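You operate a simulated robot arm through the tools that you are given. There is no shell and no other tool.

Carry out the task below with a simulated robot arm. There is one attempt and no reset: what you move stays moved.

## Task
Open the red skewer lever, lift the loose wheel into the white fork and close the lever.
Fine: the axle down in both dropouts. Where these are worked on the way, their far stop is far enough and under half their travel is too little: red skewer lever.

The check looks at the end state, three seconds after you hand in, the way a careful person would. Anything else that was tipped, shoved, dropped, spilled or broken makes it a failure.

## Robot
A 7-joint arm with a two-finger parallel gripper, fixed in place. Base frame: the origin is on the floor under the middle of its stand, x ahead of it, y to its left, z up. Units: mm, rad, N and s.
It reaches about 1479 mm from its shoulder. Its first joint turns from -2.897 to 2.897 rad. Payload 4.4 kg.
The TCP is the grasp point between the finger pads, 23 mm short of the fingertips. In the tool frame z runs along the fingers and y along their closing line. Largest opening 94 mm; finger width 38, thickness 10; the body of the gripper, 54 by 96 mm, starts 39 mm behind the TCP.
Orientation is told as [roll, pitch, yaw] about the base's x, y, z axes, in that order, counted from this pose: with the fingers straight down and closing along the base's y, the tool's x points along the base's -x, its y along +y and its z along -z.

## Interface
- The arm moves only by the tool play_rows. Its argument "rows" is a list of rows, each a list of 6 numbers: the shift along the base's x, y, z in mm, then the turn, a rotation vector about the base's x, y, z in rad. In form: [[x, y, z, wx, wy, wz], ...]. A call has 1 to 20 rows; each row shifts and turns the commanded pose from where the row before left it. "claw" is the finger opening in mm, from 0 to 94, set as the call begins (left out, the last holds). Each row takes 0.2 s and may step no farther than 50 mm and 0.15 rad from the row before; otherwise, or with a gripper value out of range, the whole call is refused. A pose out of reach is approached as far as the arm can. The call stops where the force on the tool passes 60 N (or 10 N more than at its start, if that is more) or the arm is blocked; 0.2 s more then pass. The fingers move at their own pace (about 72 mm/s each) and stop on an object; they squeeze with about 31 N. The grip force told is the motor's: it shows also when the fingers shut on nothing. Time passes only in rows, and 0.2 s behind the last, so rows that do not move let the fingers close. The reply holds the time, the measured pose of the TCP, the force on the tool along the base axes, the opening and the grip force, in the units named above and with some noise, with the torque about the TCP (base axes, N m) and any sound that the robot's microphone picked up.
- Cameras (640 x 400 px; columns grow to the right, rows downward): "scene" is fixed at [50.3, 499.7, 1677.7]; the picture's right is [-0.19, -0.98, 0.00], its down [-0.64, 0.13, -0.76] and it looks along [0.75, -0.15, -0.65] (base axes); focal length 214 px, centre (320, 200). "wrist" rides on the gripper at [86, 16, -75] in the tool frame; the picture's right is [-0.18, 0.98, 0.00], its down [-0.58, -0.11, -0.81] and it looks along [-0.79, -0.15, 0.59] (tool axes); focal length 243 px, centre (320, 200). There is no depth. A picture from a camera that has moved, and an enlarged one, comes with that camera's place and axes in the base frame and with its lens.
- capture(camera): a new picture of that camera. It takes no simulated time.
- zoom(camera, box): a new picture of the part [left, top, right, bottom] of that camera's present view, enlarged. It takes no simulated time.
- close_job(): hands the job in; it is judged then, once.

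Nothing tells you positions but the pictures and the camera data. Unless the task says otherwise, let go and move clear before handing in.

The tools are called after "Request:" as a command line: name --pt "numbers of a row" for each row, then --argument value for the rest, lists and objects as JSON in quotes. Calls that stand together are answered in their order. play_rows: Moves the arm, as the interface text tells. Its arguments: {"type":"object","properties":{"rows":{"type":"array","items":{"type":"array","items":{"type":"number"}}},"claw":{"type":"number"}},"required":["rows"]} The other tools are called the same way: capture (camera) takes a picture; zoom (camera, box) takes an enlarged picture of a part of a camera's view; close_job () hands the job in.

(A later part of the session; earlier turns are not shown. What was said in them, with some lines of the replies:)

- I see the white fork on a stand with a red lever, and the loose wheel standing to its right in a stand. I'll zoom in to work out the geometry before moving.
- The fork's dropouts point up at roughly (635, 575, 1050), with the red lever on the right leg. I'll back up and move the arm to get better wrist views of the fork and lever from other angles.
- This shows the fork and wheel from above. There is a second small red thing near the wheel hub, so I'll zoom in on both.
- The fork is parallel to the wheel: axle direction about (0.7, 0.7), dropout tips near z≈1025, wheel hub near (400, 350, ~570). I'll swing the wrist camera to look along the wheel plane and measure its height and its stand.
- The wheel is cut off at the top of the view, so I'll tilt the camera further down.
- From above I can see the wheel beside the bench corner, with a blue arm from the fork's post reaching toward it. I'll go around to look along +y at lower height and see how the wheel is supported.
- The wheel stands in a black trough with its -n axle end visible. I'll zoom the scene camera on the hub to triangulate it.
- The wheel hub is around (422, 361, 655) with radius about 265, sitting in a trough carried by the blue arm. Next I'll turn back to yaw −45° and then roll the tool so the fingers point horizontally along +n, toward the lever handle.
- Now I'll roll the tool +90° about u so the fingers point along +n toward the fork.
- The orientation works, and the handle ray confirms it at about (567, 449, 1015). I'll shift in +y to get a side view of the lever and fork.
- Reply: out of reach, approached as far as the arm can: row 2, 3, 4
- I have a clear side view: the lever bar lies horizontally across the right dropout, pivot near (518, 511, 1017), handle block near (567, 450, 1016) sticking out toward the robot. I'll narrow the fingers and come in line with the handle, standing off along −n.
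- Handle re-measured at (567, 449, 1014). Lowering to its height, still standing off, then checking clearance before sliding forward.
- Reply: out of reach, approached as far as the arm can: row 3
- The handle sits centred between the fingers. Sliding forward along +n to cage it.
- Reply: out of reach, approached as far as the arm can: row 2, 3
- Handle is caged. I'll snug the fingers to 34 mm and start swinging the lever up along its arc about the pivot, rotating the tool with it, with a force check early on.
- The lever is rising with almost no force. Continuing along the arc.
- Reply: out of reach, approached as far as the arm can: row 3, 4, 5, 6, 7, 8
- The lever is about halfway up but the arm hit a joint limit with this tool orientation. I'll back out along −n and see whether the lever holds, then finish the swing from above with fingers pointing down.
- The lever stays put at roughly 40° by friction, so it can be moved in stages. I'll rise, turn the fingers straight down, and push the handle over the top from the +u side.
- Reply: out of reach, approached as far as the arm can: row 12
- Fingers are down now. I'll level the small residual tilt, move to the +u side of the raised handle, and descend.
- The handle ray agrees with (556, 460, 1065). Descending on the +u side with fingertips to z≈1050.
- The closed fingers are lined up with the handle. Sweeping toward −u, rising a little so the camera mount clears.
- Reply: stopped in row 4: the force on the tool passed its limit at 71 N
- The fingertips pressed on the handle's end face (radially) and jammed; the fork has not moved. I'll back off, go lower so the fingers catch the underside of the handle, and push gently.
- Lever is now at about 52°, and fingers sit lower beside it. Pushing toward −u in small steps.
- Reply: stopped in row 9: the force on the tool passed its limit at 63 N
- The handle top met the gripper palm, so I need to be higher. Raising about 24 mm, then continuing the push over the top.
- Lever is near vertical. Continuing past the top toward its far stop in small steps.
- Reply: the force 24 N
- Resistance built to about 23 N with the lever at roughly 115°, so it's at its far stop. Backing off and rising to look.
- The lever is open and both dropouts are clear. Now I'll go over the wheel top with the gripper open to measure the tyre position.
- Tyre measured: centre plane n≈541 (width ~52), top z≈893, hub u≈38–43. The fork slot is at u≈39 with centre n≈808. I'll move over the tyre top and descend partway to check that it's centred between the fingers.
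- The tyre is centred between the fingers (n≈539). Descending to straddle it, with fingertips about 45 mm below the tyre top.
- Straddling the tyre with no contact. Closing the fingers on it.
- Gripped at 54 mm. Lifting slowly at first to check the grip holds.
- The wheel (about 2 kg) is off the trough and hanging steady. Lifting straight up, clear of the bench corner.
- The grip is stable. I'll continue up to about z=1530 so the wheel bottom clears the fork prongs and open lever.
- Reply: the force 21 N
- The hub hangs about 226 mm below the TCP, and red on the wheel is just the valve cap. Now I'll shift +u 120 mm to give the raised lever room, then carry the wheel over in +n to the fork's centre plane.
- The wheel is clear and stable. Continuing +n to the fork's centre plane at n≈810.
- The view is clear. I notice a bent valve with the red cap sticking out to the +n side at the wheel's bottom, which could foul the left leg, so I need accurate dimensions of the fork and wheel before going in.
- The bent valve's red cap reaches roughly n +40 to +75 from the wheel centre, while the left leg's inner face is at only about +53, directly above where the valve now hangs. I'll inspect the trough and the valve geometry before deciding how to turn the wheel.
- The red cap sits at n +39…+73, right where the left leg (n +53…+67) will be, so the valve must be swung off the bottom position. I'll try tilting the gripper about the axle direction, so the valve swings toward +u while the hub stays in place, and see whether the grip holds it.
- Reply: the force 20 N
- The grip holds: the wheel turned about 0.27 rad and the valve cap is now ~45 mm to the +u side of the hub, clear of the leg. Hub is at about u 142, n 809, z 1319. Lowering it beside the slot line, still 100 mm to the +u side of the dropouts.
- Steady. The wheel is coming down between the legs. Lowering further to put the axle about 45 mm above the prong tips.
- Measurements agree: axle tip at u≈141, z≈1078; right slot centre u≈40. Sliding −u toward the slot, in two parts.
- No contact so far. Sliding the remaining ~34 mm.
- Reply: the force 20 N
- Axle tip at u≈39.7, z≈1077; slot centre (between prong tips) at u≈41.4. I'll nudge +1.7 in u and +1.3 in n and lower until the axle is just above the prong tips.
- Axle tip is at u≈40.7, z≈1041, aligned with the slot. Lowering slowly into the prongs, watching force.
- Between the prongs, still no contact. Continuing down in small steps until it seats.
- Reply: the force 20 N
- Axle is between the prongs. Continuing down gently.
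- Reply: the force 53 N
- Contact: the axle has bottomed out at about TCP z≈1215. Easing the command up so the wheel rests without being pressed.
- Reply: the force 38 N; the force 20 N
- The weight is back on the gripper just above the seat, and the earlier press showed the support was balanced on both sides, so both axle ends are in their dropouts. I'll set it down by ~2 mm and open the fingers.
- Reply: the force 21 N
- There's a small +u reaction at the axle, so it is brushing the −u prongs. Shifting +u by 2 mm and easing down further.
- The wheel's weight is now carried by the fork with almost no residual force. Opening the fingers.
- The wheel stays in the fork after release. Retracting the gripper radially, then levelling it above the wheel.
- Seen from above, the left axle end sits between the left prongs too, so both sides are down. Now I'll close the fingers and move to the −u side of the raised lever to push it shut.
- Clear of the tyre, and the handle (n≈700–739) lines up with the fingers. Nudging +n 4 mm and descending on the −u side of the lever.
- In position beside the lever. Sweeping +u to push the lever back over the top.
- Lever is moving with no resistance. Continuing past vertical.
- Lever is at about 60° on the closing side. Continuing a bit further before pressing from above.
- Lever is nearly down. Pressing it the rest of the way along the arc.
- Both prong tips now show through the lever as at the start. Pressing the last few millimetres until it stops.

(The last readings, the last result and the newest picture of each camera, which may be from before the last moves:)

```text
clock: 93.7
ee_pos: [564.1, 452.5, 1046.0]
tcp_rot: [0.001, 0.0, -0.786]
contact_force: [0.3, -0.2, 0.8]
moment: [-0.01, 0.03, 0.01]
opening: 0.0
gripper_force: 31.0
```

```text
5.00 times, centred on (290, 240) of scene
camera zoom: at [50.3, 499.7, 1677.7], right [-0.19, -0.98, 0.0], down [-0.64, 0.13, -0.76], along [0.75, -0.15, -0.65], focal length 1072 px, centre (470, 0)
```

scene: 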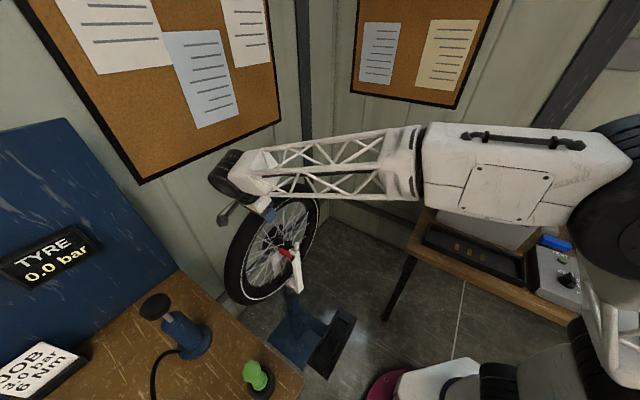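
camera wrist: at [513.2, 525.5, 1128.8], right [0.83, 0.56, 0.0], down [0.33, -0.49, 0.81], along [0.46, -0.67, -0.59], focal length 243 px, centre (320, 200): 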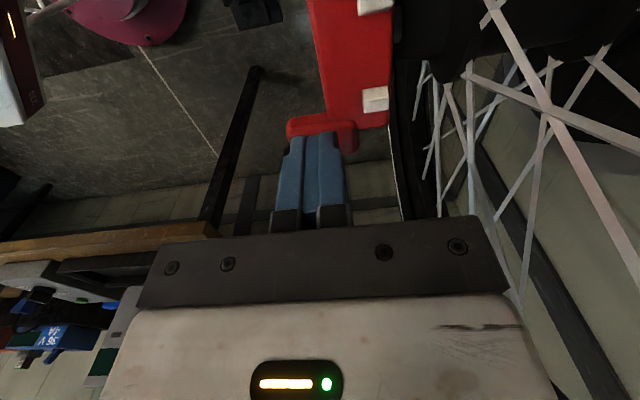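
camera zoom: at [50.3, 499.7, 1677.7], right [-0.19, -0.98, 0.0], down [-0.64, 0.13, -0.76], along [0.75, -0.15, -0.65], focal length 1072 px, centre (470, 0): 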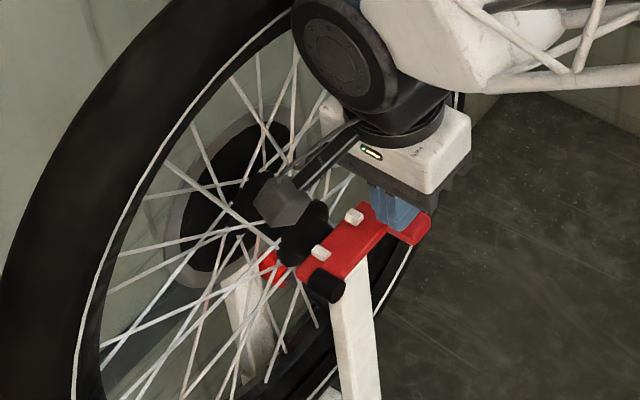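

Request:
play_rows --pt "0 0 -1.5 0 0 0" --pt "0 0 -1.5 0 0 0" --pt "0 0 0 0 0 0"

Request:
zoom --camera "scene" --box '[270, 220, 310, 260]'

```text
clock: 94.5
ee_pos: [563.0, 452.0, 1044.9]
tcp_rot: [0.003, -0.002, -0.787]
contact_force: [10.0, -9.4, 31.9]
moment: [-0.01, 0.02, 0.04]
opening: 0.0
gripper_force: 31.2
```

```text
10.00 times, centred on (290, 240) of scene
camera zoom: at [50.3, 499.7, 1677.7], right [-0.19, -0.98, 0.0], down [-0.64, 0.13, -0.76], along [0.75, -0.15, -0.65], focal length 2145 px, centre (620, -200)
```

zoom: 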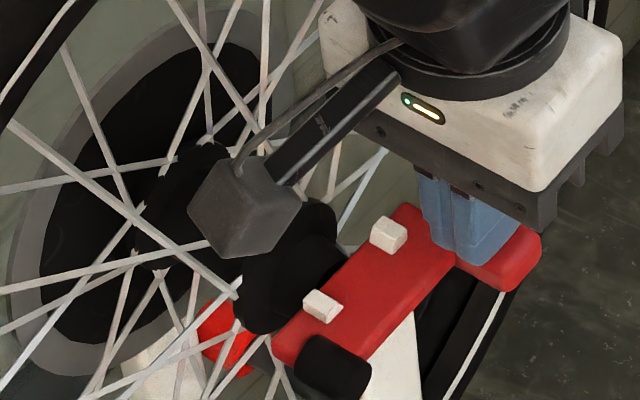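

Firm stop at about 32 N: the lever is fully closed. Lifting straight off and moving clear.

Request:
play_rows --pt "0 0 10 0 0 0" --pt "0 0 25 0 0 0" --pt "0 0 35 0 0 0" --pt "0 0 40 0 0 0" --pt "0 0 40 0 0 0" --pt "0 0 40 0 0 0" --pt "-15 -15 40 0 0 0" --pt "-20 -20 40 0 0 0" --pt "-20 -20 20 0 0 0" --pt "-20 -20 0 0 0 0" --pt "-20 -20 0 0 0 0" --pt "0 0 0 0 0 0"

Request:
capture --camera "scene"

Request:
zoom --camera "scene" --box '[220, 170, 340, 310]'

Request:
zoom --camera "scene" --box '[265, 220, 315, 265]'

```text
clock: 97.1
ee_pos: [465.3, 356.1, 1333.7]
tcp_rot: [0.0, 0.0, -0.786]
contact_force: [-0.7, 0.2, 0.1]
moment: [0.01, -0.01, 0.0]
opening: 0.0
gripper_force: 30.2
```

```text
taken
```

scene: 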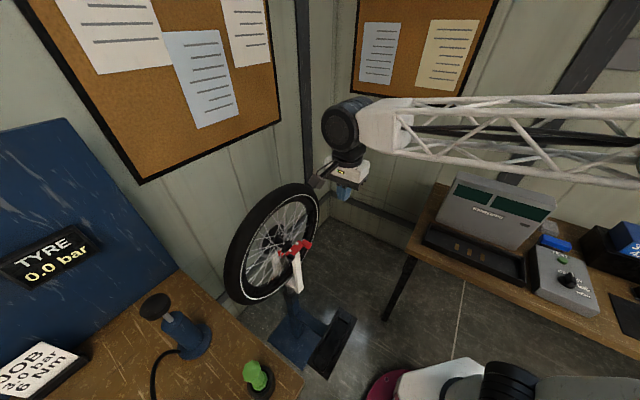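

```text
2.86 times, centred on (280, 240) of scene
camera zoom: at [50.3, 499.7, 1677.7], right [-0.19, -0.98, 0.0], down [-0.64, 0.13, -0.76], along [0.75, -0.15, -0.65], focal length 613 px, centre (434, 86)
```

zoom: 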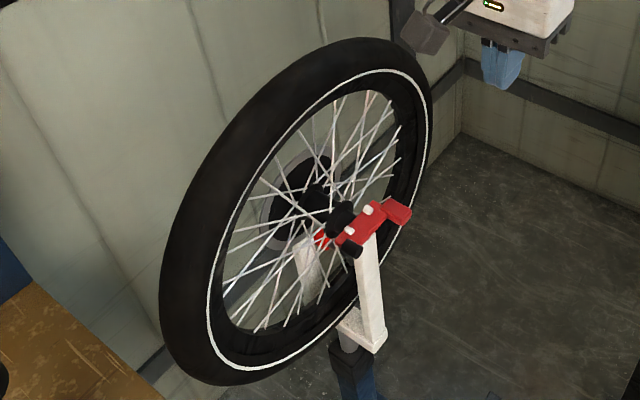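

```text
8.89 times, centred on (290, 242) of scene
camera zoom: at [50.3, 499.7, 1677.7], right [-0.19, -0.98, 0.0], down [-0.64, 0.13, -0.76], along [0.75, -0.15, -0.65], focal length 1906 px, centre (587, -178)
```

zoom: 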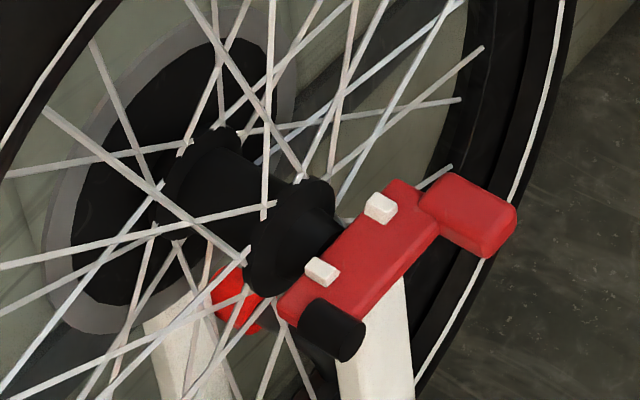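

The wheel sits in the fork with the lever closed across the dropout. I'll do one more check of the left dropout from above before handing in.

Request:
play_rows --pt "8 19 4 0 0 0" --pt "8 19 4 0 0 0" --pt "8 19 4 0 0 0" --pt "8 19 0 0 0 0" --pt "8 19 0 0 0 0" --pt "8 19 0 0 0 0" --pt "8 19 0 0 0 0" --pt "8 19 0 0 0 0" --pt "8 19 0 0 0 0" --pt "8 19 0 0 0 0" --pt "8 19 0 0 0 0" --pt "8 19 0 0 0 0" --pt "8 19 0 0 0 0" --pt "6 23 0 0 0 0" --pt "0 0 0 0 0 0"

Request:
capture --camera "wrist"

Request:
zoom --camera "wrist" --box '[280, 0, 400, 80]'

```text
clock: 100.3
ee_pos: [578.5, 626.7, 1346.7]
tcp_rot: [0.002, 0.001, -0.786]
contact_force: [-0.4, 0.7, 0.2]
moment: [0.01, -0.03, 0.0]
opening: 0.0
gripper_force: 31.3
```

```text
taken
camera wrist: at [527.8, 699.6, 1420.4], right [0.83, 0.56, 0.0], down [0.33, -0.49, 0.81], along [0.46, -0.67, -0.59], focal length 243 px, centre (320, 200)
```

wrist: 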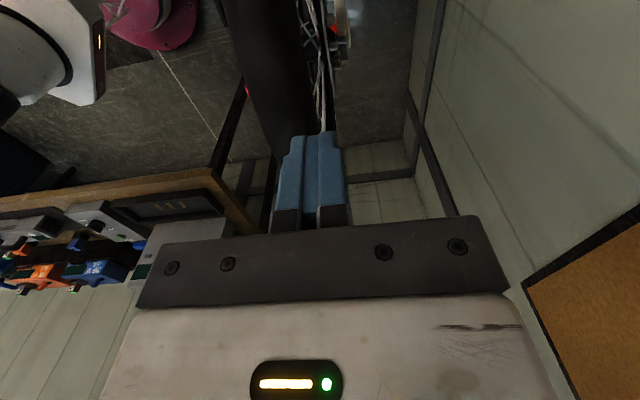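

```text
5.00 times, centred on (340, 40) of wrist
camera zoom: at [527.8, 699.6, 1420.4], right [0.83, 0.56, 0.0], down [0.33, -0.49, 0.81], along [0.46, -0.67, -0.59], focal length 1213 px, centre (220, 1000)
```

zoom: 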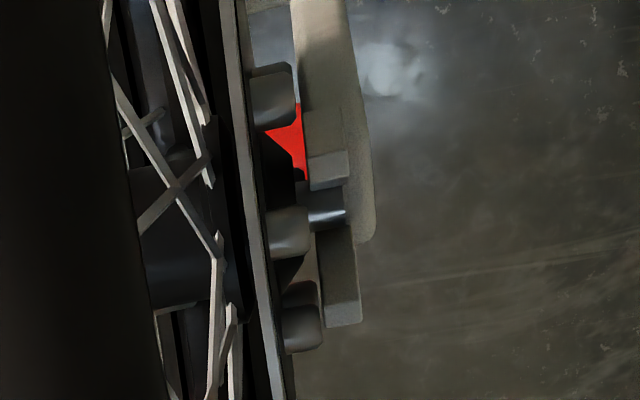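

The left axle end is down between its prongs, the right is down behind the closed lever, and nothing else has moved. I'll raise the arm clear and then hand in.

Request:
play_rows --pt "-20 -20 25 0 0 0" --pt "-25 -25 25 0 0 0" --pt "-25 -25 25 0 0 0" --pt "-25 -25 20 0 0 0" --pt "-25 -25 0 0 0 0" --pt "0 0 0 0 0 0"

Request:
capture --camera "scene"

```text
clock: 101.7
ee_pos: [456.3, 505.1, 1442.4]
tcp_rot: [0.0, 0.0, -0.786]
contact_force: [-0.5, -0.2, -0.1]
moment: [0.0, -0.01, -0.01]
opening: 0.0
gripper_force: 30.7
```

```text
taken
```

scene: 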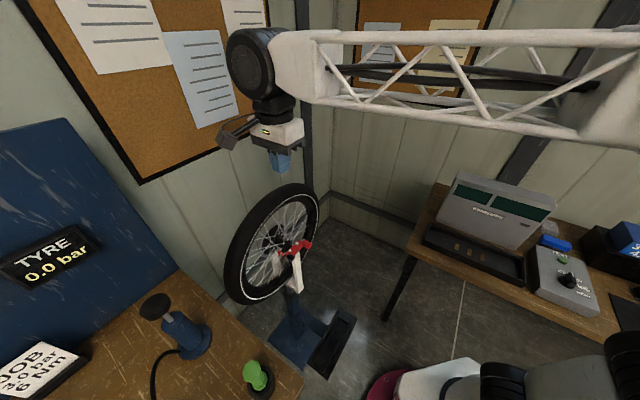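

The wheel is seated in both dropouts, the red lever is closed, the arm is clear, and the rest of the bench is as it was. Handing in.

Request:
close_job

```text
The job is handed in.
```

The wheel is in the white fork with its axle down in both dropouts, and the red skewer lever is closed again. I handed the job in, but I haven't seen the check's result.

- **Lever:** I swung it open to about 115°, where it met resistance I took for the far stop. After the wheel was in, I pressed it shut until it stopped firmly at about 32 N, in the same position as at the start.
- **Wheel:** It hung with its bent valve straight below the hub, where the red cap would have hit the left fork leg. I turned the wheel slightly in the grip so the cap came down beside the leg. The wheel moved a little when I let go, and the cap now sits close to that leg and may touch it.
- **Seating:** When I let go, the fork was carrying the wheel's full weight. From above, the left axle end sits between its prongs; the right end is down behind the closed lever.
- **Force stops:** Two pushes on the lever stopped at the arm's force limit, at 71 N and 63 N. The camera showed no shift in the fork.

The gripper is empty and well clear of the wheel. Nothing else in the final picture looks moved.
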